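You operate a simulated robot arm through the tools that you are given. There is no shell and no other tool. Be economical: measure what you need, move in short steps, check, and stop when the job is done.

Carry out the task below with a simulated robot arm. There is one attempt and no reset: what you move stays moved.

Task
Lower the head to the blue card's HEAD figure and jog a sleeve onto the bottle.
Fine: clamp the column again and reset before the jog; one jog, the sleeve sits square.

Only the result counts: the job must be done as asked and must still hold three seconds after the hand-in. Knocking over, shifting, dropping, spilling or breaking anything else fails it.

Robot
A 7-joint arm with a two-finger parallel gripper, hanging from a carriage that runs on a gantry, over the field with the corners [-0.638, 1.151], [-0.642, -1.149], [0.638, -1.151], [0.642, 1.149] (x, y) and turns from -336 to 352 degrees about z. Base frame: it is fixed where the carriage stands at the start and does not move with it; the origin is on the floor, on the carriage's upright axis, x ahead of it, y to its left, z up. Units: m, degrees, N and s.
With the tool pointing down near the work surface it reaches from about 0.34 to 0.72 m from the robot's upright axis, wherever it stands. Its first joint turns from -143.0 to 143.0 degrees. Places, roughly: applicator head [1.1, -0.1, 1.3]; column lever [0.9, -0.4, 1.3]; fork knob [1, 0.1, 1.7]; head knob [0.8, 0.2, 1.4]; head mode switch [0.8, 0.2, 1.4]; head move key [0.8, 0.2, 1.3]; head reset key [0.8, 0.3, 1.3]; head run key [0.8, 0.4, 1.3]; head stop button [1, -0.4, 1.4]; head stop key [0.8, 0.4, 1.3]; head teach key [0.8, 0.2, 1.3]; length knob [0.8, 0.4, 1.4]; lower clamp lever [1, -0.2, 1.4]; lower roller knob [1, -0.2, 1.3]; mark sensor knob [1, 0, 1.7]; offset knob [0.8, 0.3, 1.4]. Payload 1.57 kg.
The tool frame sits at the grasp point between the pads (the TCP): z along the fingers, y along the line on which they close. The tips reach 0.03 m beyond it. Largest opening 0.11 m; finger width 0.024, thickness 0.012; the body of the gripper, 0.048 by 0.112 m, starts 0.078 m behind the TCP.
Orientation is told as [roll, pitch, yaw] about the base's x, y, z axes, in that order, counted from this pose: with the fingers straight down and closing along the base's y, the tool's x points along the base's -x, its y along +y and its z along -z.

Tools
- The arm moves only by the tool nudge_tool. Its argument "steps" is a list of rows, each a list of 7 numbers: the closure, from 0 (fully open) to 1 (shut), then the shift along the base's x, y, z in units of 50 mm (1.0 is 50 mm), then the turn, a rotation vector about the base's x, y, z in units of 4 degrees (1.0 is 4 degrees). In form: [[claw, tx, ty, tz, ax, ay, az], ...]. A call has 1 to 8 rows; each row shifts and turns the commanded pose from where the row before left it. A call with a number of a shift or a turn outside -1 to 1 is refused whole. Each row takes 0.2 s and may step no farther than 0.05 m and 8.6 degrees from the row before; otherwise, or with a gripper value out of range, the whole call is refused. A pose out of reach is approached as far as the arm can. The call stops where the force on the tool passes 40 N (or 10 N more than at its start, if that is more) or the arm is blocked; 0.2 s more then pass. The fingers move at their own pace (about 0.045 m/s each) and stop on an object; they squeeze with about 31 N. The grip force told is the motor's: it shows also when the fingers shut on nothing. Time passes only in rows, and 0.2 s behind the last, so rows that do not move let the fingers close. The reply holds the time, the measured pose of the TCP, the force on the tool along the base axes, the opening and the grip force, in the units named above and with some noise, with the torque about the TCP (base axes, N m) and any sound that the robot's microphone picked up.
- Cameras (640 x 400 px; columns grow to the right, rows downward): "scene" is now at [0.267, -0.0074, 1.7445]; the picture's right is [-0.19, -0.98, 0.00], its down [-0.92, 0.18, -0.36] and it looks along [0.36, -0.07, -0.93] (base axes); focal length 214 px, centre (320, 200). "wrist" rides on the gripper at [0.07, 0.016, -0.141] in the tool frame; the picture's right is [-0.23, 0.97, 0.00], its down [-0.85, -0.20, -0.48] and it looks along [-0.47, -0.11, 0.88] (tool axes); focal length 222 px, centre (320, 200). There is no depth. A picture from a camera that has moved, and an enlarged one, comes with that camera's place and axes in the base frame and with its lens. The place of the scene camera against the robot may be out by one fixed shift of up to 0.018 m in any direction.
- get_image(camera): a new picture of that camera. It takes no simulated time.
- slide_trunk(by): slides the trunk up (or, below 0, down) by that many m; the arm and the scene camera ride with it, the base frame stays. It gives what a move gives, with no picture.
- drive_base(legs): drives the robot by 1 to 6 legs, each [ahead, left, turn to the left] in m, m and degrees, along the robot's own axes; the way and the turn of a leg run together, so that a leg with both is an arc; at most 1.5 m and 180 degrees a leg. The arm and the cameras ride along, it lands a little off, and it stops where it bumps. It keeps to its track: a leg is cut to what the track allows. It gives what a move gives.
- aim_head(pan, tilt): turns the head with the scene camera to pan (to the left, within 155 degrees either way) and tilt (down, from -29 to 69), counted from straight ahead of the robot. It gives what a move gives.
- enlarge(camera, box): a new picture of the part [left, top, right, bottom] of that camera's present view, enlarged. It takes no simulated time.
- job_done(): hands the job in; it is judged then, once.

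Go step by step. Nothing tells you exact positions but the pictures and the camera data: compare them with the known pose of the tool, close in by small moves and look again before you grip or let go. The budget is 120 turns and 90 pictures, counting those below and the enlarged ones. Unless the task says otherwise, let go and move clear before handing in, and close with one line.

The tools are called as a command line: name --pt "numbers of a row" for each row, then --argument value for the rest, lists and objects as JSON in quotes. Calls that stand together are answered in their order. nudge_tool: Moves the arm, as the interface text tells. Its arguments: {"type":"object","properties":{"steps":{"type":"array","items":{"type":"array","items":{"type":"number"}}}},"required":["steps"]} The other tools are called the same way: slide_trunk (by) slides the trunk up or down; drive_base (legs) drives the base; aim_head (pan, tilt) turns the head that bears the scene camera; get_image (camera) takes a picture; enlarge (camera, box) takes an enlarged picture of a part of a camera's view; job_done () hands the job in.

At the start:

```text
clock: 0.0
eef_pos: [0.7834, 0.0731, 1.0]
tcp_rot: [0.0, 0.0, 0.0]
contact_force: [-0.6, 0.1, 0.4]
moment: [-0.01, -0.03, 0.0]
gripper_width: 0.11
grip_force: 0.0
trunk travel left (down, up): [-0.426, 0.169]
robot x, y, heading: [0.0014, -0.0032, 0.3]
head pan, tilt: [-10.9, 68.8]
```

scene: 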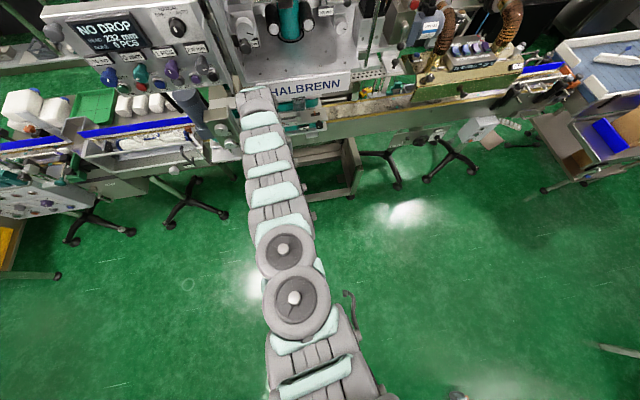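
wrist: 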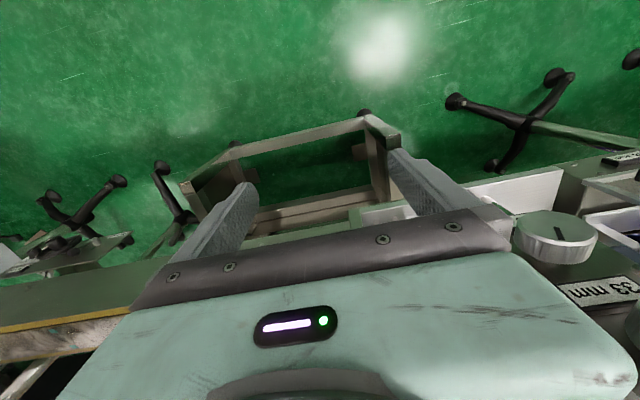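

The view looks down over a sleeve applicator machine ("HALBRENN") with a panel on the left showing "NO DROP". I'll raise the head to see the whole machine.

aim_head --pan 0 --tilt 25

get_image --camera "scene"

```text
clock: 1.1
eef_pos: [0.7841, 0.0723, 1.0011]
tcp_rot: [0.0, 0.1, 0.0]
contact_force: [0.8, 0.3, -0.5]
moment: [-0.02, 0.0, -0.01]
gripper_width: 0.1101
grip_force: 0.1
trunk travel left (down, up): [-0.426, 0.169]
robot x, y, heading: [0.0001, -0.0002, -0.1]
head pan, tilt: [0.0, 25.0]
```

```text
87 pictures are left
camera scene: at [0.3042, 0.0032, 1.8039], right [0.0, -1.0, 0.0], down [-0.42, 0.0, -0.91], along [0.91, 0.0, -0.42], focal length 214 px, centre (320, 200)
```

scene: 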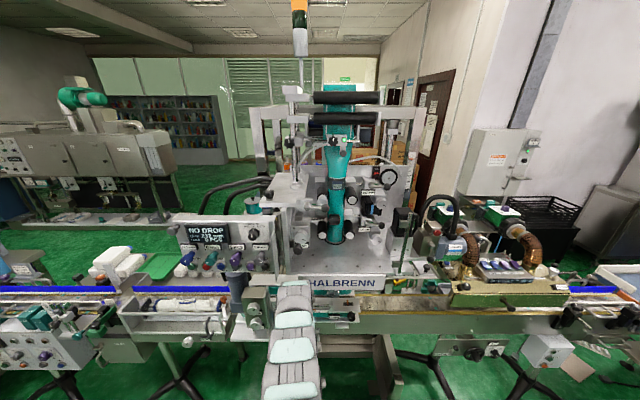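

enlarge --camera "scene" --box '[160, 190, 300, 280]'

enlarge --camera "scene" --box '[260, 120, 440, 320]'

enlarge --camera "scene" --box '[380, 180, 440, 280]'

```text
4.44 times, centred on (230, 235) of scene
camera zoom: at [0.3042, 0.0032, 1.8039], right [0.0, -1.0, 0.0], down [-0.42, 0.0, -0.91], along [0.91, 0.0, -0.42], focal length 953 px, centre (720, 44)
```

zoom: 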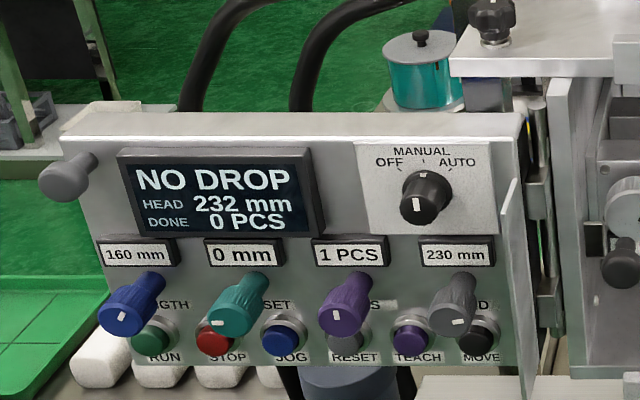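

```text
2.00 times, centred on (350, 220) of scene
camera zoom: at [0.3042, 0.0032, 1.8039], right [0.0, -1.0, 0.0], down [-0.42, 0.0, -0.91], along [0.91, 0.0, -0.42], focal length 429 px, centre (260, 160)
```

zoom: 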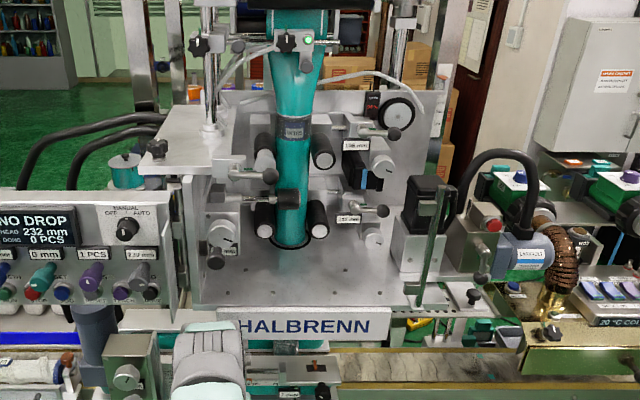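

```text
4.00 times, centred on (410, 230) of scene
camera zoom: at [0.3042, 0.0032, 1.8039], right [0.0, -1.0, 0.0], down [-0.42, 0.0, -0.91], along [0.91, 0.0, -0.42], focal length 858 px, centre (-40, 80)
```

zoom: 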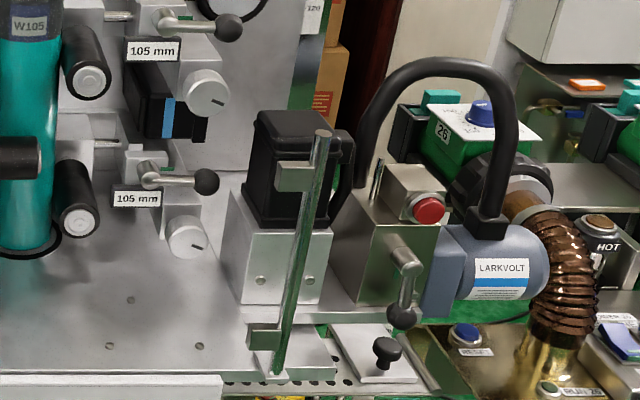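

The panel has RUN/STOP/JOG/RESET/TEACH/MOVE keys, a HEAD knob (230 mm), and a mode switch. I still need to find the blue card.

enlarge --camera "scene" --box '[0, 240, 320, 400]'

enlarge --camera "scene" --box '[320, 200, 640, 400]'

enlarge --camera "scene" --box '[240, 60, 420, 190]'

```text
2.00 times, centred on (160, 320) of scene
camera zoom: at [0.3042, 0.0032, 1.8039], right [0.0, -1.0, 0.0], down [-0.42, 0.0, -0.91], along [0.91, 0.0, -0.42], focal length 429 px, centre (640, -40)
```

zoom: 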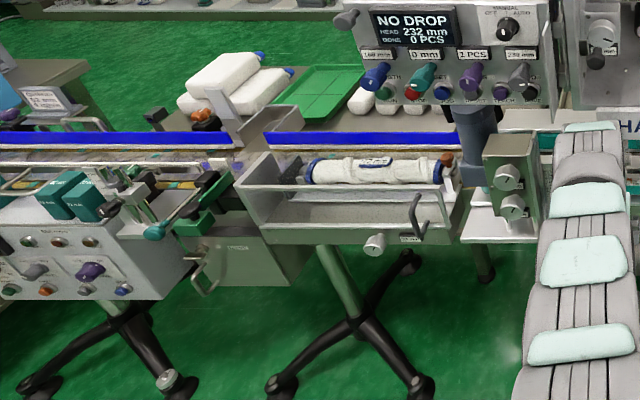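

```text
2.00 times, centred on (480, 300) of scene
camera zoom: at [0.3042, 0.0032, 1.8039], right [0.0, -1.0, 0.0], down [-0.42, 0.0, -0.91], along [0.91, 0.0, -0.42], focal length 429 px, centre (0, 0)
```

zoom: 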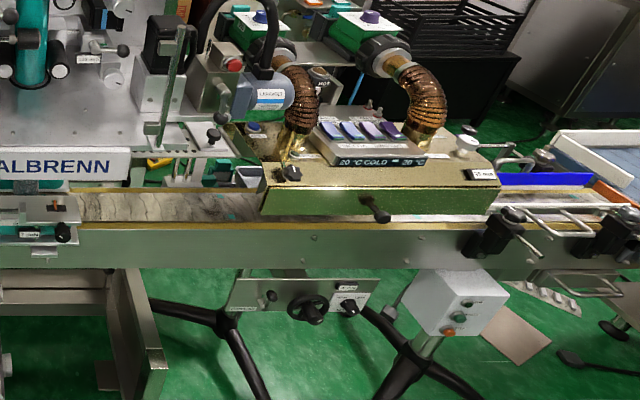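

```text
3.08 times, centred on (330, 125) of scene
camera zoom: at [0.3042, 0.0032, 1.8039], right [0.0, -1.0, 0.0], down [-0.42, 0.0, -0.91], along [0.91, 0.0, -0.42], focal length 660 px, centre (289, 431)
```

zoom: 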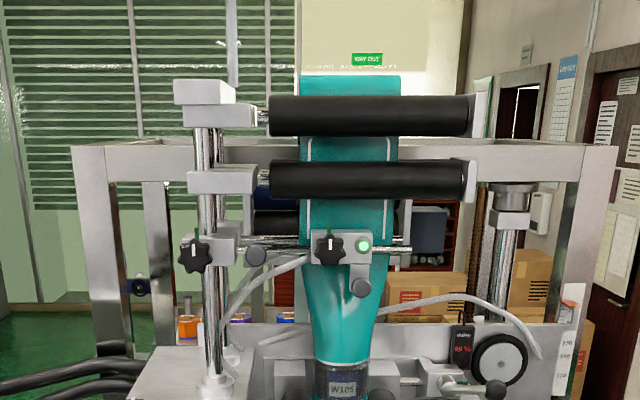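

No card there yet; I'll pan to both sides.

aim_head --pan 75 --tilt 30

get_image --camera "scene"

aim_head --pan -75 --tilt 30

get_image --camera "scene"

```text
clock: 2.6
eef_pos: [0.7846, 0.0733, 1.0012]
tcp_rot: [0.0, 0.0, 0.0]
contact_force: [0.6, -0.1, -0.1]
moment: [-0.01, -0.01, 0.0]
gripper_width: 0.1098
grip_force: 0.0
trunk travel left (down, up): [-0.426, 0.169]
robot x, y, heading: [0.0028, -0.0019, -0.1]
head pan, tilt: [75.0, 30.0]
```

```text
80 pictures are left
camera scene: at [0.2356, 0.0905, 1.796], right [0.97, -0.26, 0.0], down [-0.13, -0.48, -0.87], along [0.22, 0.84, -0.5], focal length 214 px, centre (320, 200)
```

scene: 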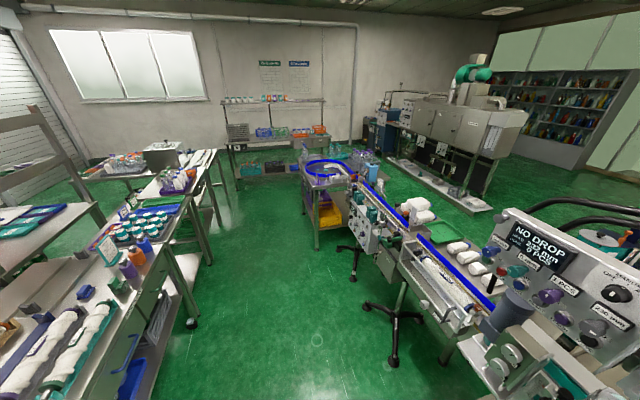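

```text
clock: 4.9
eef_pos: [0.7847, 0.0727, 1.0001]
tcp_rot: [0.1, 0.0, 0.0]
contact_force: [0.0, -0.5, 0.7]
moment: [0.03, -0.01, 0.02]
gripper_width: 0.1101
grip_force: 0.1
trunk travel left (down, up): [-0.426, 0.169]
robot x, y, heading: [0.0004, -0.001, -0.0]
head pan, tilt: [-75.0, 30.0]
```

```text
79 pictures are left
camera scene: at [0.2356, -0.0841, 1.796], right [-0.97, -0.26, 0.0], down [-0.13, 0.48, -0.87], along [0.22, -0.84, -0.5], focal length 214 px, centre (320, 200)
```

scene: 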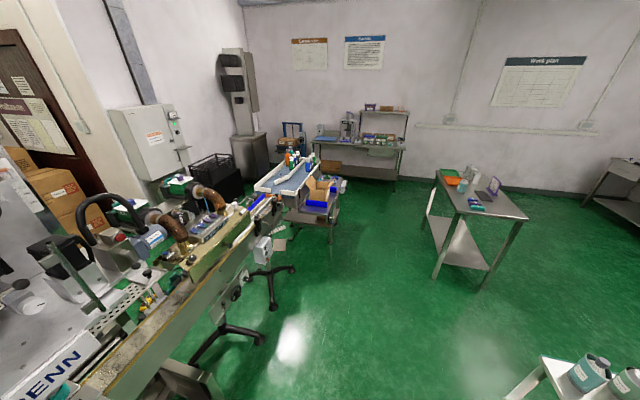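

There are posters and a table with cards on the left; I'll look at the other half of the room.

enlarge --camera "scene" --box '[280, 25, 400, 80]'

aim_head --pan 150 --tilt 30

get_image --camera "scene"

aim_head --pan 95 --tilt 30

enlarge --camera "scene" --box '[100, 100, 340, 300]'

```text
5.33 times, centred on (340, 52) of scene
camera zoom: at [0.2356, -0.0841, 1.796], right [-0.97, -0.26, 0.0], down [-0.13, 0.48, -0.87], along [0.22, -0.84, -0.5], focal length 1144 px, centre (213, 987)
```

zoom: 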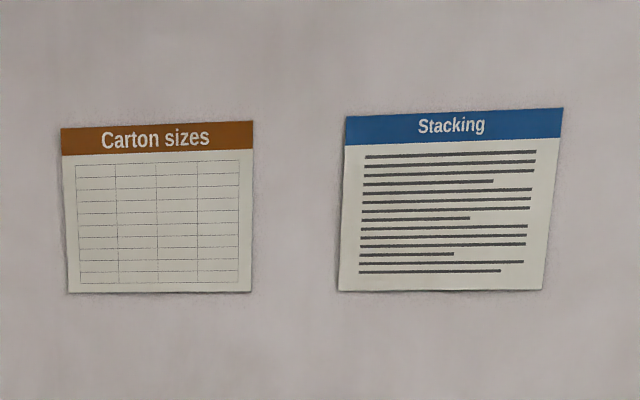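

```text
clock: 8.2
eef_pos: [0.7847, 0.0725, 1.0005]
tcp_rot: [0.0, 0.0, 0.0]
contact_force: [-0.6, 0.3, 0.2]
moment: [0.07, -0.02, -0.01]
gripper_width: 0.11
grip_force: 0.0
trunk travel left (down, up): [-0.426, 0.169]
robot x, y, heading: [-0.0016, -0.002, -0.0]
head pan, tilt: [150.0, 30.0]
```

```text
77 pictures are left
camera scene: at [0.1338, 0.0485, 1.796], right [0.5, 0.87, 0.0], down [0.43, -0.25, -0.87], along [-0.75, 0.43, -0.5], focal length 214 px, centre (320, 200)
```

scene: 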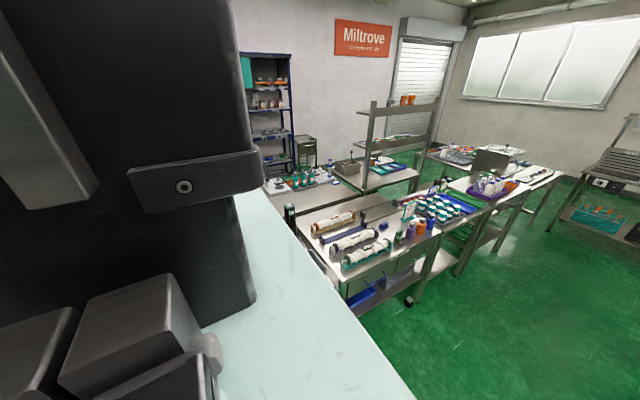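

```text
clock: 9.4
eef_pos: [0.7841, 0.0719, 1.0013]
tcp_rot: [0.0, 0.0, -0.1]
contact_force: [-1.0, 0.7, -0.6]
moment: [-0.01, -0.02, -0.03]
gripper_width: 0.1101
grip_force: 0.1
trunk travel left (down, up): [-0.426, 0.169]
robot x, y, heading: [-0.0022, 0.0033, 0.0]
head pan, tilt: [95.0, 30.0]
```

```text
2.00 times, centred on (220, 200) of scene
camera zoom: at [0.2042, 0.0933, 1.796], right [1.0, 0.09, 0.0], down [0.04, -0.5, -0.87], along [-0.08, 0.86, -0.5], focal length 429 px, centre (520, 200)
```

zoom: 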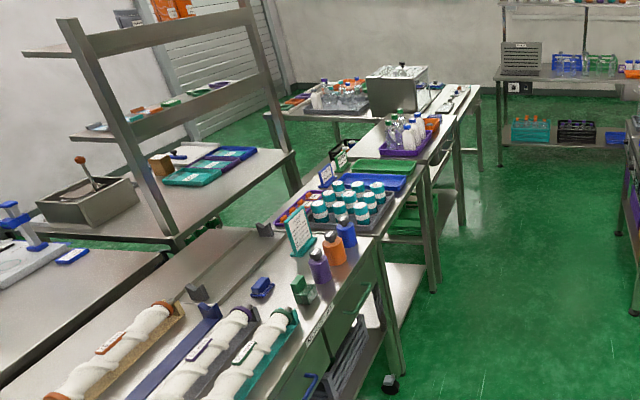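

There are cards on the table behind-left; zooming in on them.

enlarge --camera "scene" --box '[225, 165, 275, 235]'

enlarge --camera "scene" --box '[248, 170, 280, 195]'

```text
5.71 times, centred on (250, 200) of scene
camera zoom: at [0.2042, 0.0933, 1.796], right [1.0, 0.09, 0.0], down [0.04, -0.5, -0.87], along [-0.08, 0.86, -0.5], focal length 1226 px, centre (720, 200)
```

zoom: 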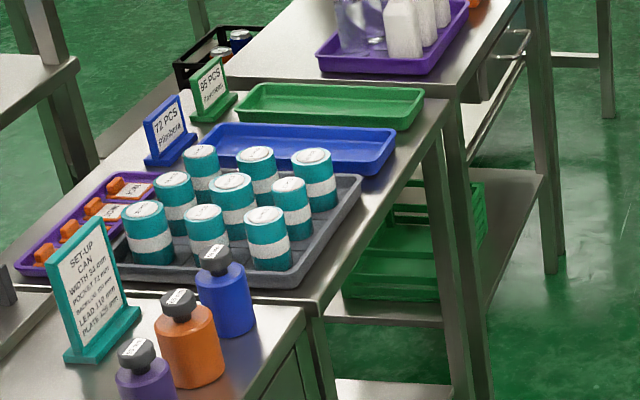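

```text
16.00 times, centred on (264, 182) of scene
camera zoom: at [0.2042, 0.0933, 1.796], right [1.0, 0.09, 0.0], down [0.04, -0.5, -0.87], along [-0.08, 0.86, -0.5], focal length 3432 px, centre (1216, 480)
```

zoom: 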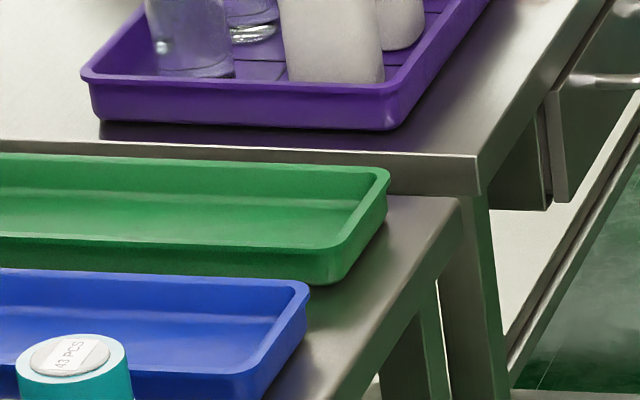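

The teal card is a "SET-UP CAN" card; the blue one must be a similar set-up card somewhere. Looking further.

aim_head --pan 130 --tilt 35

enlarge --camera "scene" --box '[200, 60, 520, 260]'

aim_head --pan -130 --tilt 35

get_image --camera "scene"

```text
clock: 10.4
eef_pos: [0.7841, 0.0726, 1.0001]
tcp_rot: [-0.1, 0.0, 0.1]
contact_force: [-0.2, -0.1, -0.3]
moment: [-0.03, 0.01, -0.02]
gripper_width: 0.11
grip_force: 0.1
trunk travel left (down, up): [-0.426, 0.169]
robot x, y, heading: [0.0024, -0.0004, -0.3]
head pan, tilt: [130.0, 35.0]
```

```text
2.00 times, centred on (360, 160) of scene
camera zoom: at [0.1555, 0.0707, 1.7882], right [0.77, 0.64, 0.0], down [0.37, -0.44, -0.82], along [-0.53, 0.63, -0.57], focal length 429 px, centre (240, 280)
```

zoom: 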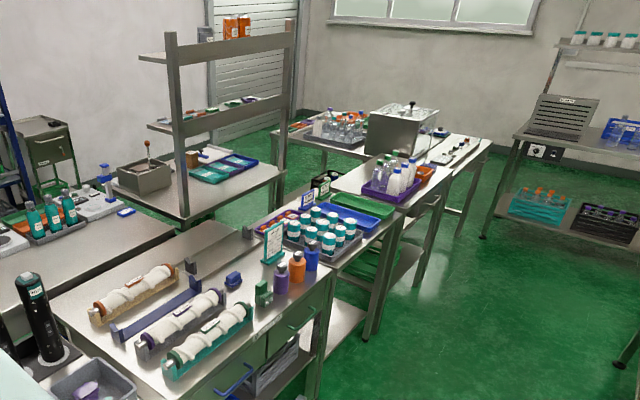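

```text
clock: 14.0
eef_pos: [0.7839, 0.0722, 1.0002]
tcp_rot: [0.0, 0.0, 0.1]
contact_force: [0.6, 0.4, -0.6]
moment: [0.0, 0.0, 0.0]
gripper_width: 0.11
grip_force: 0.0
trunk travel left (down, up): [-0.426, 0.169]
robot x, y, heading: [-0.0004, 0.0045, -0.1]
head pan, tilt: [-130.0, 35.0]
```

```text
72 pictures are left
camera scene: at [0.1555, -0.0643, 1.7882], right [-0.77, 0.64, 0.0], down [0.37, 0.44, -0.82], along [-0.53, -0.63, -0.57], focal length 214 px, centre (320, 200)
```

scene: 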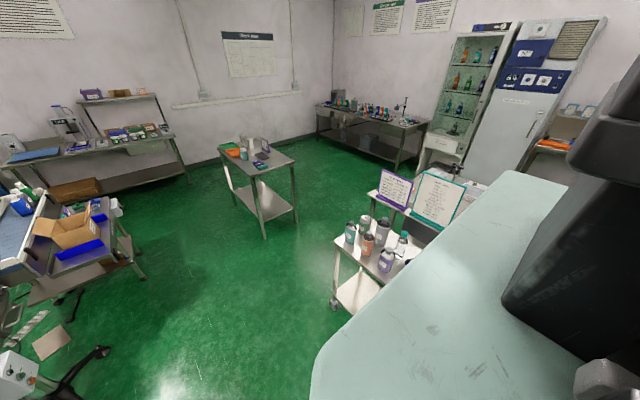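

A cart carries framed cards; I'll zoom on those.

enlarge --camera "scene" --box '[330, 160, 490, 280]'

aim_head --pan -155 --tilt 30

get_image --camera "scene"

```text
3.33 times, centred on (410, 220) of scene
camera zoom: at [0.1555, -0.0643, 1.7882], right [-0.77, 0.64, 0.0], down [0.37, 0.44, -0.82], along [-0.53, -0.63, -0.57], focal length 715 px, centre (20, 133)
```

zoom: 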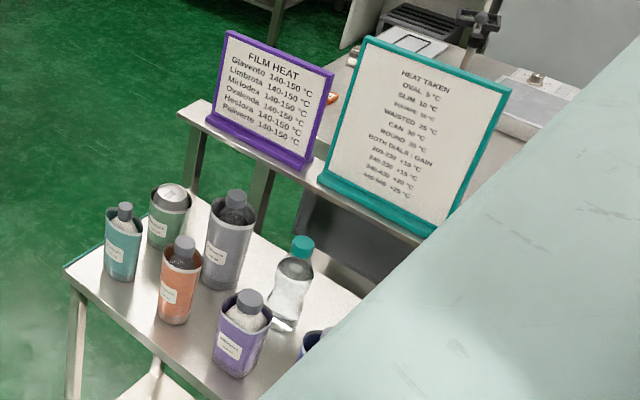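

```text
clock: 14.9
eef_pos: [0.7842, 0.072, 1.0006]
tcp_rot: [-0.1, 0.0, 0.0]
contact_force: [-0.6, 0.2, -0.3]
moment: [0.0, 0.01, 0.01]
gripper_width: 0.1098
grip_force: 0.0
trunk travel left (down, up): [-0.426, 0.169]
robot x, y, heading: [0.001, -0.0013, 0.1]
head pan, tilt: [-154.7, 30.0]
```

```text
70 pictures are left
camera scene: at [0.1304, -0.0355, 1.796], right [-0.43, 0.9, 0.0], down [0.45, 0.21, -0.87], along [-0.78, -0.37, -0.5], focal length 214 px, centre (320, 200)
```

scene: 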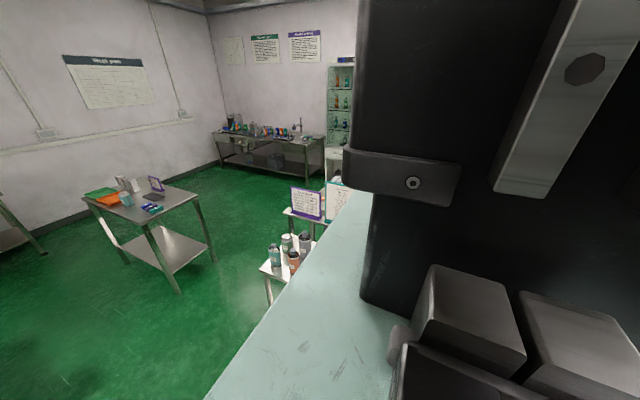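

Checking the small table's card, and then I'll back off to see behind the column.

enlarge --camera "scene" --box '[70, 165, 210, 235]'

aim_head --pan -40 --tilt 35

enlarge --camera "scene" --box '[100, 100, 420, 300]'

aim_head --pan 50 --tilt 35

get_image --camera "scene"

```text
4.57 times, centred on (140, 200) of scene
camera zoom: at [0.1304, -0.0355, 1.796], right [-0.43, 0.9, 0.0], down [0.45, 0.21, -0.87], along [-0.78, -0.37, -0.5], focal length 980 px, centre (1143, 200)
```

zoom: 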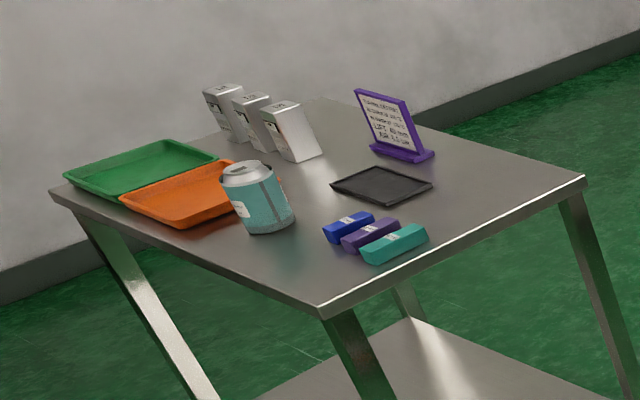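

```text
clock: 16.9
eef_pos: [0.785, 0.0727, 1.0004]
tcp_rot: [-0.1, 0.0, -0.1]
contact_force: [-0.2, 0.2, 0.3]
moment: [-0.01, -0.01, 0.0]
gripper_width: 0.1099
grip_force: 0.1
trunk travel left (down, up): [-0.426, 0.169]
robot x, y, heading: [0.0016, -0.0008, 0.1]
head pan, tilt: [-40.0, 35.0]
```

```text
2.00 times, centred on (260, 200) of scene
camera zoom: at [0.2795, -0.0534, 1.7882], right [-0.64, -0.77, 0.0], down [-0.44, 0.37, -0.82], along [0.63, -0.53, -0.57], focal length 429 px, centre (440, 200)
```

zoom: 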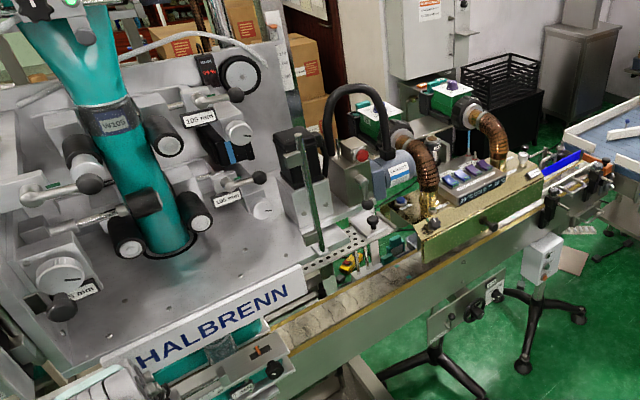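

```text
clock: 18.5
eef_pos: [0.7841, 0.0726, 1.0]
tcp_rot: [0.0, 0.0, 0.0]
contact_force: [0.3, 0.7, 1.3]
moment: [0.0, 0.05, 0.03]
gripper_width: 0.1099
grip_force: 0.1
trunk travel left (down, up): [-0.426, 0.169]
robot x, y, heading: [0.0027, -0.002, 0.1]
head pan, tilt: [50.0, 35.0]
```

```text
67 pictures are left
camera scene: at [0.2687, 0.0706, 1.7882], right [0.77, -0.64, 0.0], down [-0.37, -0.44, -0.82], along [0.53, 0.63, -0.57], focal length 214 px, centre (320, 200)
```

scene: 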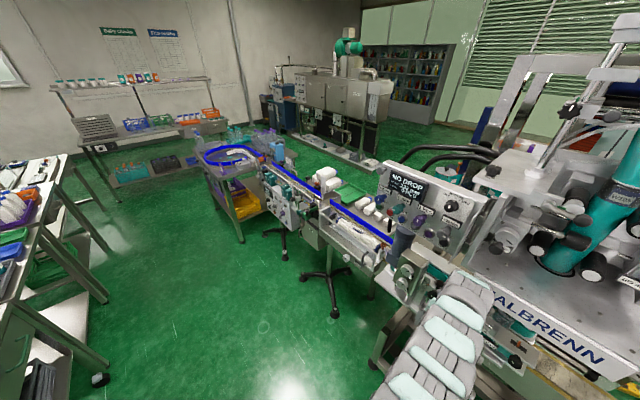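

Nothing readable as the blue set-up card yet; the wedge behind the column is unseen. I'll back off, raise the arm clear, and turn a bit to look there.

drive_base --legs '[[-0.35, 0, 0]]'

nudge_tool --pt "1 -0.4 0 0.9 0 0 0" --pt "1 -0.4 0 0.9 0 0 0" --pt "1 -0.4 0 0.9 0 0 0" --pt "1 -0.4 0 0.9 0 0 0" --pt "1 0 0 1 0 0 0" --pt "1 0 0 1 0 0 0" --pt "1 0 0 1 0 0 0" --pt "1 0 0 1 0 0 0"

```text
clock: 20.8
eef_pos: [0.4365, 0.0722, 0.999]
tcp_rot: [0.0, 0.0, 0.1]
contact_force: [-0.3, 0.2, -0.6]
moment: [0.02, 0.02, 0.03]
gripper_width: 0.1099
grip_force: 0.1
trunk travel left (down, up): [-0.426, 0.169]
robot x, y, heading: [-0.3472, -0.0027, 0.3]
head pan, tilt: [50.0, 35.0]
```

```text
clock: 22.6
eef_pos: [0.3867, 0.0756, 1.3153]
tcp_rot: [0.0, 0.1, 0.2]
contact_force: [0.0, 0.0, 0.8]
moment: [0.0, 0.02, -0.04]
gripper_width: 0.0
grip_force: 21.0
out of reach, approached as far as the arm can: row 4, 7, 8
trunk travel left (down, up): [-0.426, 0.169]
robot x, y, heading: [-0.3468, 0.0024, 0.3]
head pan, tilt: [50.0, 35.0]
```

drive_base --legs '[[0, 0, 60]]'

aim_head --pan 125 --tilt 35

get_image --camera "scene"

```text
clock: 25.6
eef_pos: [-0.0272, 0.6643, 1.3154]
tcp_rot: [0.0, -0.1, 58.5]
contact_force: [0.1, -0.6, 0.5]
moment: [0.01, -0.01, 0.0]
gripper_width: 0.0
grip_force: 21.0
trunk travel left (down, up): [-0.426, 0.169]
robot x, y, heading: [-0.345, 0.0025, 58.7]
head pan, tilt: [50.0, 35.0]
```

```text
clock: 27.0
eef_pos: [-0.0277, 0.6647, 1.3153]
tcp_rot: [0.0, -0.1, 58.5]
contact_force: [-0.3, -0.2, 0.4]
moment: [0.02, 0.01, 0.02]
gripper_width: 0.0
grip_force: 21.6
trunk travel left (down, up): [-0.426, 0.169]
robot x, y, heading: [-0.3472, 0.0006, 58.7]
head pan, tilt: [125.0, 35.0]
```

```text
66 pictures are left
camera scene: at [-0.3278, 0.1853, 1.7882], right [-0.06, 1.0, 0.0], down [0.57, 0.03, -0.82], along [-0.82, -0.05, -0.57], focal length 214 px, centre (320, 200)
```

scene: 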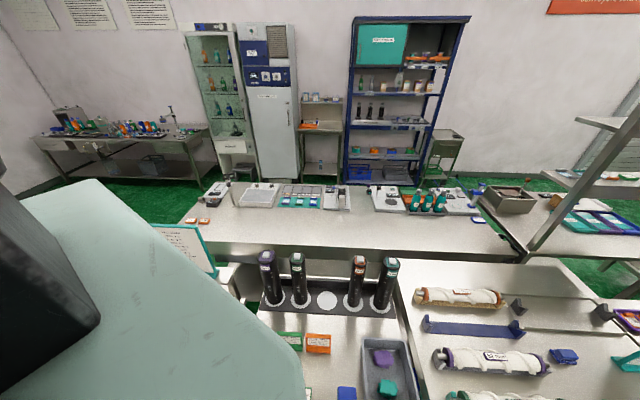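

Small cards (green, orange, and something blue) lie on the bench right behind; looking down at them.

aim_head --pan 125 --tilt 65

get_image --camera "scene"

```text
clock: 28.0
eef_pos: [-0.028, 0.665, 1.316]
tcp_rot: [0.0, -0.1, 58.5]
contact_force: [0.5, 0.3, -0.8]
moment: [0.05, 0.02, -0.01]
gripper_width: 0.0
grip_force: 21.3
trunk travel left (down, up): [-0.426, 0.169]
robot x, y, heading: [-0.3462, -0.002, 58.5]
head pan, tilt: [125.0, 65.0]
```

```text
65 pictures are left
camera scene: at [-0.3005, 0.1869, 1.7484], right [-0.06, 1.0, 0.0], down [0.9, 0.06, -0.42], along [-0.42, -0.03, -0.91], focal length 214 px, centre (320, 200)
```

scene: 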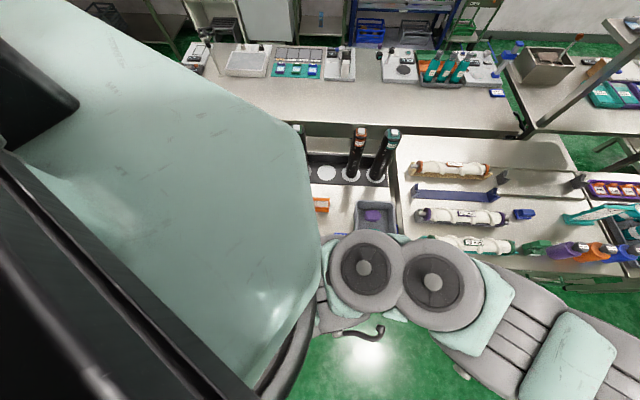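

drive_base --legs '[[0, 0, -128]]'

aim_head --pan -120 --tilt 45

get_image --camera "scene"

```text
clock: 33.7
eef_pos: [-0.0291, -0.6674, 1.3152]
tcp_rot: [0.1, -0.1, -70.3]
contact_force: [-0.5, -0.3, -0.2]
moment: [-0.01, -0.02, 0.01]
gripper_width: 0.0
grip_force: 21.2
trunk travel left (down, up): [-0.426, 0.169]
robot x, y, heading: [-0.3474, -0.0017, -70.4]
head pan, tilt: [125.0, 65.0]
```

```text
clock: 37.2
eef_pos: [-0.0292, -0.6653, 1.3156]
tcp_rot: [0.0, -0.1, -70.4]
contact_force: [-0.3, -0.3, -0.8]
moment: [0.0, 0.0, 0.03]
gripper_width: 0.0001
grip_force: 20.9
trunk travel left (down, up): [-0.426, 0.169]
robot x, y, heading: [-0.3451, 0.0002, -70.4]
head pan, tilt: [-120.0, 45.0]
```

```text
64 pictures are left
camera scene: at [-0.3605, -0.1896, 1.7734], right [0.18, 0.98, 0.0], down [0.7, -0.13, -0.71], along [-0.7, 0.13, -0.71], focal length 214 px, centre (320, 200)
```

scene: 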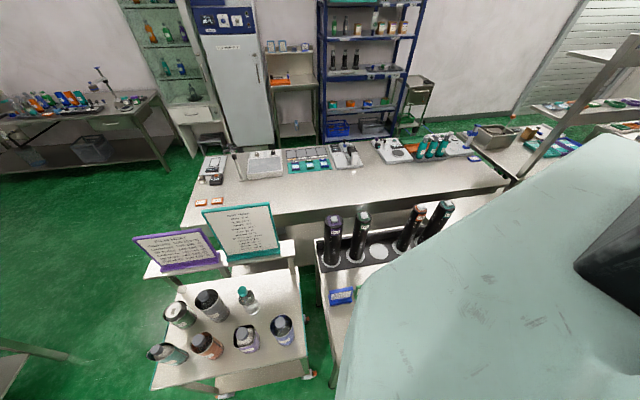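

A small blue block card sits on the bench at (342,295), next to a green one. Zooming in.

enlarge --camera "scene" --box '[320, 275, 370, 315]'

aim_head --pan -150 --tilt 55

get_image --camera "scene"

```text
10.00 times, centred on (345, 295) of scene
camera zoom: at [-0.3605, -0.1896, 1.7734], right [0.18, 0.98, 0.0], down [0.7, -0.13, -0.71], along [-0.7, 0.13, -0.71], focal length 2145 px, centre (70, -750)
```

zoom: 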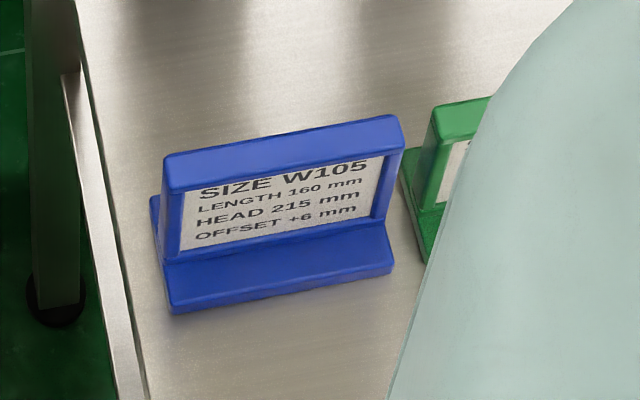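

```text
clock: 38.1
eef_pos: [-0.0283, -0.6653, 1.3158]
tcp_rot: [0.0, -0.1, -70.3]
contact_force: [-1.0, -1.0, 0.1]
moment: [0.01, 0.05, 0.0]
gripper_width: 0.0
grip_force: 20.6
trunk travel left (down, up): [-0.426, 0.169]
robot x, y, heading: [-0.3479, -0.005, -70.3]
head pan, tilt: [-150.0, 55.0]
```

```text
62 pictures are left
camera scene: at [-0.3356, -0.1575, 1.76], right [0.65, 0.76, 0.0], down [0.63, -0.53, -0.57], along [-0.44, 0.37, -0.82], focal length 214 px, centre (320, 200)
```

scene: 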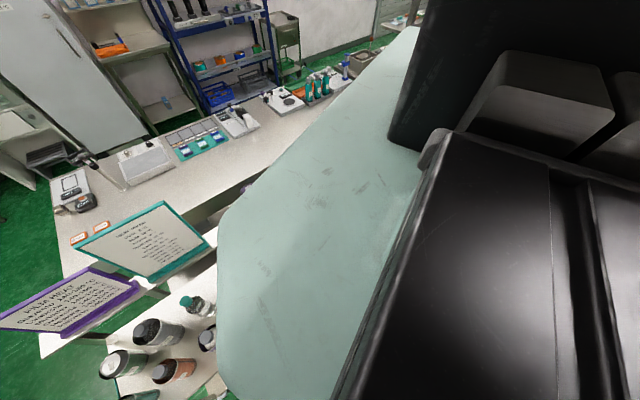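

The blue card says SIZE W105, LENGTH 160, **HEAD 215 mm**, OFFSET +6. Now I turn back to the machine and study the panel and the lever closely.

drive_base --legs '[[0, 0, 70.3]]'

aim_head --pan 10 --tilt 20

get_image --camera "scene"

```text
clock: 41.6
eef_pos: [0.3855, 0.0854, 1.3158]
tcp_rot: [0.0, 0.0, 0.8]
contact_force: [-0.2, 0.8, -0.7]
moment: [0.01, 0.0, -0.04]
gripper_width: 0.0
grip_force: 21.2
trunk travel left (down, up): [-0.426, 0.169]
robot x, y, heading: [-0.3466, 0.0001, 0.6]
head pan, tilt: [-150.0, 55.0]
```

```text
clock: 44.0
eef_pos: [0.3873, 0.0854, 1.3153]
tcp_rot: [0.0, -0.2, 0.8]
contact_force: [-0.5, 0.1, -0.5]
moment: [0.0, -0.01, -0.01]
gripper_width: 0.0
grip_force: 21.2
trunk travel left (down, up): [-0.426, 0.169]
robot x, y, heading: [-0.3473, 0.0025, 0.9]
head pan, tilt: [10.0, 20.0]
```

```text
61 pictures are left
camera scene: at [-0.0433, 0.0234, 1.8121], right [0.19, -0.98, 0.0], down [-0.34, -0.06, -0.94], along [0.92, 0.18, -0.34], focal length 214 px, centre (320, 200)
```

scene: 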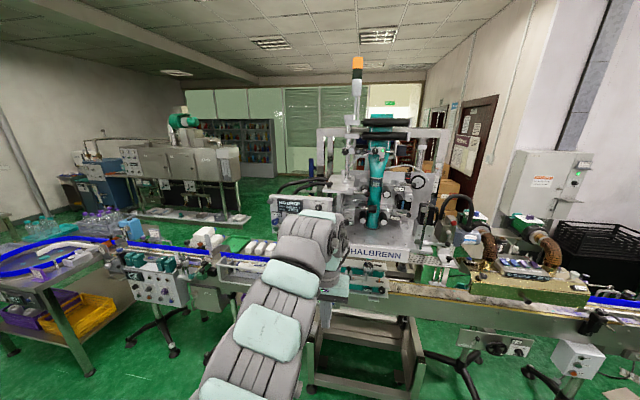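

The panel is partly hidden by the arm. I'll swing the tool to a forward-pointing pose (well clear of the machine), which the keys and knobs will need.

nudge_tool --pt "1 -0.6 0 0 0 -1 0" --pt "1 -0.6 0 0 0 -1 0" --pt "1 -0.6 0 0 0 -1 0" --pt "1 -0.6 0 0 0 -1 0" --pt "1 -0.6 0 0 0 -1 0" --pt "1 -0.4 0 0 0 -1 0" --pt "1 0 0 0 0 -1 0" --pt "1 0 0 0 0 -1 0"

nudge_tool --pt "1 0 0 0 0 -1 0" --pt "1 0 0 0 0 -1 0" --pt "1 0 0 0 0 -1 0" --pt "1 0 0 0 0 -1 0" --pt "1 0 0 0 0 -1 0" --pt "1 0 0 0 0 -1 0" --pt "1 0 0 0 0 -1 0" --pt "1 0 0 0 0 -1 0"

get_image --camera "scene"

get_image --camera "wrist"

```text
clock: 45.9
eef_pos: [0.3563, 0.0843, 1.3167]
tcp_rot: [0.0, -4.1, 0.8]
contact_force: [-0.1, -0.8, 0.0]
moment: [-0.03, -0.02, 0.01]
gripper_width: 0.0
grip_force: 21.5
out of reach, approached as far as the arm can: row 2, 3, 4, 5, 6, 7, 8
trunk travel left (down, up): [-0.426, 0.169]
robot x, y, heading: [-0.3468, 0.0019, 0.7]
head pan, tilt: [10.0, 20.0]
```

```text
clock: 47.6
eef_pos: [0.3582, 0.0841, 1.3159]
tcp_rot: [-0.1, -4.1, 0.8]
contact_force: [0.6, -0.9, 1.2]
moment: [0.0, -0.01, -0.01]
gripper_width: 0.0001
grip_force: 21.1
out of reach, approached as far as the arm can: row 1, 2, 3, 4, 5, 6, 7, 8
trunk travel left (down, up): [-0.426, 0.169]
robot x, y, heading: [-0.3487, 0.0021, 0.7]
head pan, tilt: [10.0, 20.0]
```

```text
60 pictures are left
camera scene: at [-0.0433, 0.0235, 1.8121], right [0.19, -0.98, 0.0], down [-0.34, -0.06, -0.94], along [0.92, 0.18, -0.34], focal length 214 px, centre (320, 200)
```

scene: 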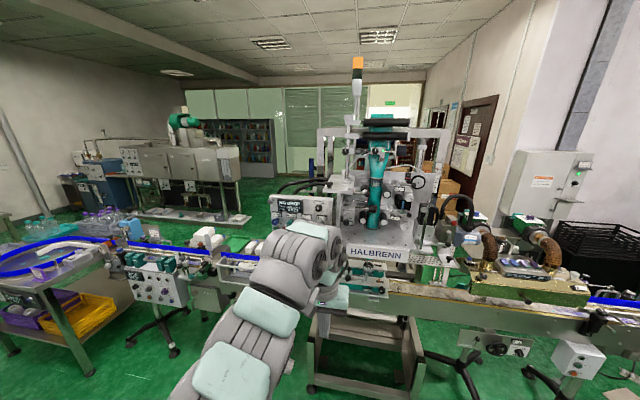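

```text
59 pictures are left
camera wrist: at [0.2777, 0.1002, 1.4511], right [0.21, 0.98, 0.01], down [0.82, -0.19, 0.54], along [0.53, -0.1, -0.84], focal length 222 px, centre (320, 200)
```

wrist: 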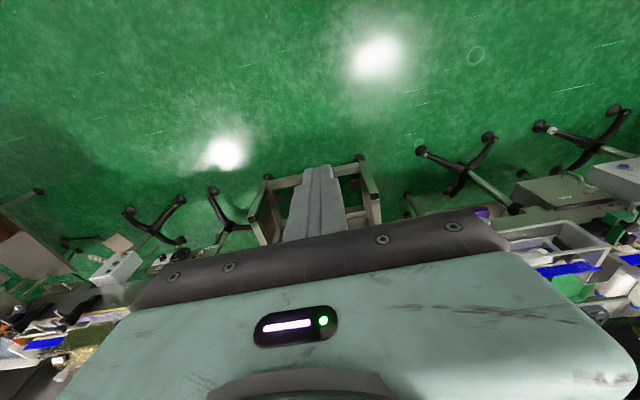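

The arm is near its limit at this height; I'll lower it and rotate there.

nudge_tool --pt "1 -0.5 0 -1 0 0 0" --pt "1 -0.5 0 -1 0 0 0" --pt "1 -0.5 0 -1 0 0 0" --pt "1 0 0 -1 0 0 0" --pt "1 0 0 0 0 -1 0" --pt "1 0 0 0 0 -1 0" --pt "1 0 0 0 0 -1 0" --pt "1 0 0 0 0 -1 0"

nudge_tool --pt "1 0 0 0 0 -1 0" --pt "1 0 0 0 0 -1 0" --pt "1 0 0 0 0 -1 0" --pt "1 0 0 0 0 -1 0" --pt "1 0 0 0 0 -1 0" --pt "1 0 0 0 0 -1 0" --pt "1 0 0 0 0 -1 0" --pt "1 0 0 0 0 -1 0"

```text
refused: row 1 steps farther than a row can; nothing moved
```

```text
clock: 49.5
eef_pos: [0.357, 0.0846, 1.3158]
tcp_rot: [-0.1, -4.1, 0.7]
contact_force: [-0.7, 0.2, -0.3]
moment: [0.0, 0.0, -0.03]
gripper_width: 0.0001
grip_force: 21.3
out of reach, approached as far as the arm can: row 1, 2, 3, 4, 5, 6, 7, 8
trunk travel left (down, up): [-0.426, 0.169]
robot x, y, heading: [-0.3484, 0.0026, 0.6]
head pan, tilt: [10.0, 20.0]
```

nudge_tool --pt "1 -0.4 0 -0.9 0 0 0" --pt "1 -0.4 0 -0.9 0 0 0" --pt "1 -0.4 0 -0.9 0 0 0" --pt "1 0 0 -1 0 0 0" --pt "1 0 0 -1 0 -1 0" --pt "1 0 0 0 0 -1 0" --pt "1 0 0 0 0 -1 0" --pt "1 0 0 0 0 -1 0"

nudge_tool --pt "1 0 0 0 0 -1 0" --pt "1 0 0 0 0 -1 0" --pt "1 0 0 0 0 -1 0" --pt "1 0 0 0 0 -1 0" --pt "1 0 0 0 0 -1 0" --pt "1 0 0 0 0 -1 0" --pt "1 0 0 0 0 -1 0" --pt "1 0 0 0 0 -1 0"

```text
clock: 51.2
eef_pos: [0.3534, 0.0856, 1.2954]
tcp_rot: [-0.1, -4.0, 0.9]
contact_force: [-0.2, 0.0, 0.2]
moment: [0.01, -0.01, 0.02]
gripper_width: 0.0
grip_force: 20.7
out of reach, approached as far as the arm can: row 1, 2, 3, 4, 5, 6, 7, 8
trunk travel left (down, up): [-0.426, 0.169]
robot x, y, heading: [-0.3512, 0.004, 0.8]
head pan, tilt: [10.0, 20.0]
```

```text
clock: 53.0
eef_pos: [0.3524, 0.0843, 1.2934]
tcp_rot: [-0.2, -4.0, 0.9]
contact_force: [-0.1, 0.2, 1.1]
moment: [-0.01, 0.0, -0.01]
gripper_width: 0.0
grip_force: 21.4
out of reach, approached as far as the arm can: row 1, 2, 3, 4, 5, 6, 7, 8
trunk travel left (down, up): [-0.426, 0.169]
robot x, y, heading: [-0.3473, 0.0003, 1.1]
head pan, tilt: [10.0, 20.0]
```

nudge_tool --pt "1 0 0 -1 0 0 0" --pt "1 0 0 -1 0 0 0" --pt "1 0 0 -1 0 0 0"

nudge_tool --pt "1 0 0 0 0 1 0" --pt "1 0 0 0 0 1 0"

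```text
clock: 53.9
eef_pos: [0.3513, 0.084, 1.2942]
tcp_rot: [0.0, -4.0, 0.9]
contact_force: [0.3, -0.2, -0.1]
moment: [0.02, -0.03, 0.02]
gripper_width: 0.0
grip_force: 21.2
out of reach, approached as far as the arm can: row 1, 2, 3
trunk travel left (down, up): [-0.426, 0.169]
robot x, y, heading: [-0.3437, -0.0046, 0.9]
head pan, tilt: [10.0, 20.0]
```

```text
clock: 54.5
eef_pos: [0.3543, 0.086, 1.2862]
tcp_rot: [0.0, 4.0, 1.0]
contact_force: [0.2, -0.1, -1.0]
moment: [-0.01, 0.01, -0.01]
gripper_width: 0.0004
grip_force: 21.0
out of reach, approached as far as the arm can: row 2
trunk travel left (down, up): [-0.426, 0.169]
robot x, y, heading: [-0.3468, -0.0025, 0.7]
head pan, tilt: [10.0, 20.0]
```

nudge_tool --pt "1 0.4 0 -0.5 0 0 0" --pt "1 0.3 0 -0.5 0 0 0" --pt "1 0.2 0 -0.5 0 0 0" --pt "1 0 0 -0.8 0 0 0" --pt "1 0 0 -0.8 0 0 0"

get_image --camera "scene"

```text
clock: 55.6
eef_pos: [0.4012, 0.0827, 1.1317]
tcp_rot: [0.0, 4.1, 0.9]
contact_force: [0.1, -0.4, 0.1]
moment: [0.0, 0.04, 0.02]
gripper_width: 0.0
grip_force: 21.2
trunk travel left (down, up): [-0.426, 0.169]
robot x, y, heading: [-0.3485, -0.0027, 0.6]
head pan, tilt: [10.0, 20.0]
```

```text
58 pictures are left
camera scene: at [-0.0433, 0.0235, 1.8121], right [0.19, -0.98, 0.0], down [-0.34, -0.06, -0.94], along [0.92, 0.18, -0.34], focal length 214 px, centre (320, 200)
```

scene: 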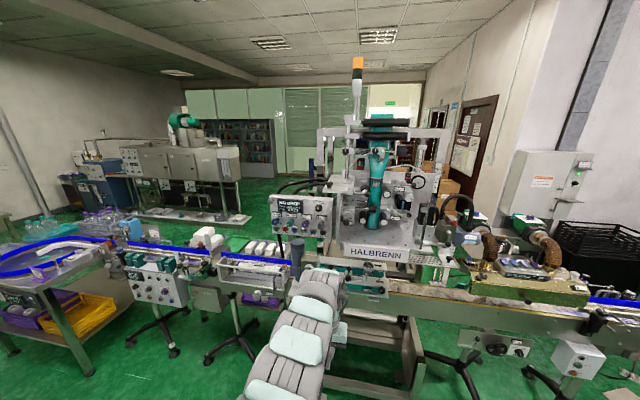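

Free again at z 1.13. Now try tilting the tool forward from here while following with a slight lift.

nudge_tool --pt "1 0 0 0 0 -1 0" --pt "1 0 0 0 0 -1 0" --pt "1 0 0 0 0 -1 0" --pt "1 0 0 0 0 -1 0" --pt "1 0 0 0 0 -1 0" --pt "1 0 0 0 0 -1 0" --pt "1 0 0 0 0 -1 0" --pt "1 0 0 0 0 -1 0"

```text
clock: 57.5
eef_pos: [0.4829, 0.1036, 1.1195]
tcp_rot: [-0.5, -27.9, 1.1]
contact_force: [1.0, -0.2, 0.4]
moment: [0.01, 0.02, -0.01]
gripper_width: 0.0
grip_force: 21.6
out of reach, approached as far as the arm can: row 4, 5, 6, 7, 8
trunk travel left (down, up): [-0.426, 0.169]
robot x, y, heading: [-0.3497, 0.0002, 0.9]
head pan, tilt: [10.0, 20.0]
```

nudge_tool --pt "1 0.2 0 -0.3 0 -1 0" --pt "1 0.2 0 -0.3 0 -1 0" --pt "1 0.2 0 -0.3 0 -1 0" --pt "1 0.2 0 -0.3 0 -1 0" --pt "1 0 0 -0.3 0 -1 0" --pt "1 0 0 -0.3 0 -1 0" --pt "1 0 0 -0.3 0 -1 0" --pt "1 0 0 -0.3 0 -1 0"

get_image --camera "scene"

```text
clock: 59.2
eef_pos: [0.5224, 0.1027, 0.9997]
tcp_rot: [-1.7, -60.0, 1.8]
contact_force: [0.3, 0.4, -0.1]
moment: [0.02, 0.04, -0.03]
gripper_width: 0.0
grip_force: 21.4
trunk travel left (down, up): [-0.426, 0.169]
robot x, y, heading: [-0.3467, 0.0021, 1.0]
head pan, tilt: [10.0, 20.0]
```

```text
57 pictures are left
camera scene: at [-0.0434, 0.0235, 1.8121], right [0.19, -0.98, 0.0], down [-0.34, -0.06, -0.94], along [0.92, 0.18, -0.34], focal length 214 px, centre (320, 200)
```

scene: 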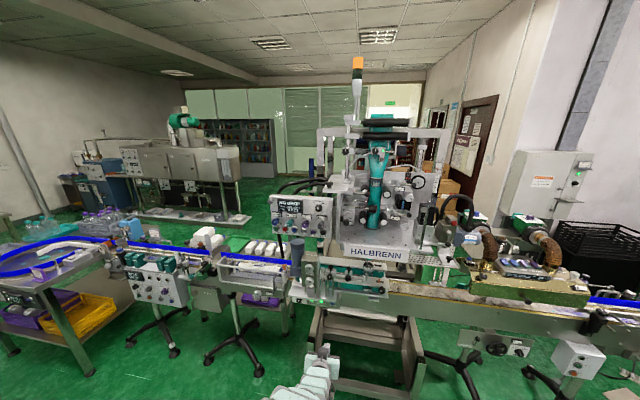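

The arm now hangs low and clear of the view. I'll raise the trunk and look at the panel and column controls.

enlarge --camera "scene" --box '[262, 185, 342, 245]'

slide_trunk --by 0.169

drive_base --legs '[[0.1, 0.15, 0]]'

aim_head --pan 0 --tilt 45

get_image --camera "scene"

```text
6.67 times, centred on (302, 215) of scene
camera zoom: at [-0.0434, 0.0235, 1.8121], right [0.19, -0.98, 0.0], down [-0.34, -0.06, -0.94], along [0.92, 0.18, -0.34], focal length 1430 px, centre (440, 100)
```

zoom: 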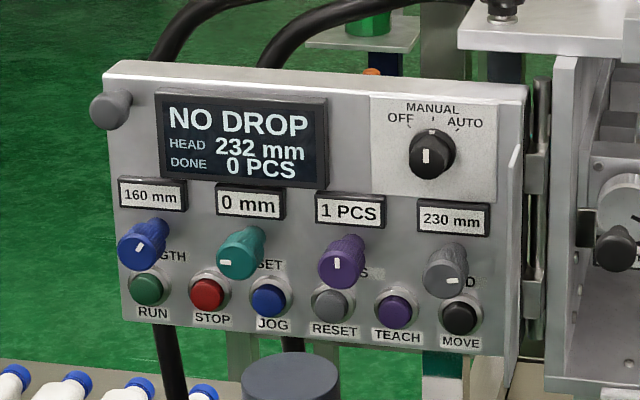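

```text
clock: 61.2
eef_pos: [0.5226, 0.1028, 1.1704]
tcp_rot: [-1.7, -59.9, 1.8]
contact_force: [-0.5, -0.1, -0.2]
moment: [0.04, 0.01, -0.05]
gripper_width: 0.0002
grip_force: 21.0
trunk travel left (down, up): [-0.595, 0.0]
robot x, y, heading: [-0.3484, 0.001, 0.8]
head pan, tilt: [10.0, 20.0]
```

```text
clock: 62.7
eef_pos: [0.621, 0.2524, 1.1692]
tcp_rot: [-1.7, -60.1, 1.9]
contact_force: [0.2, 0.1, -1.0]
moment: [0.03, 0.01, 0.01]
gripper_width: 0.0001
grip_force: 21.3
trunk travel left (down, up): [-0.595, 0.0]
robot x, y, heading: [-0.2485, 0.1491, 0.8]
head pan, tilt: [10.0, 20.0]
```

```text
clock: 63.5
eef_pos: [0.6207, 0.2537, 1.1696]
tcp_rot: [-1.7, -60.0, 1.9]
contact_force: [0.7, 0.1, 0.3]
moment: [0.0, 0.02, 0.02]
gripper_width: 0.0
grip_force: 20.9
trunk travel left (down, up): [-0.595, 0.0]
robot x, y, heading: [-0.2491, 0.1477, 0.7]
head pan, tilt: [0.0, 45.0]
```

```text
55 pictures are left
camera scene: at [0.0445, 0.1568, 1.9425], right [0.02, -1.0, 0.0], down [-0.71, -0.01, -0.71], along [0.71, 0.01, -0.71], focal length 214 px, centre (320, 200)
```

scene: 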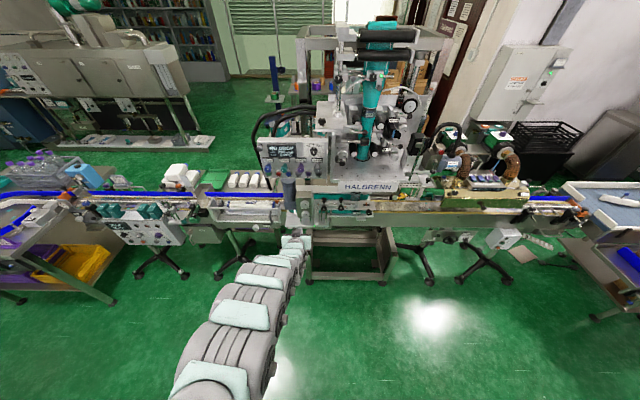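

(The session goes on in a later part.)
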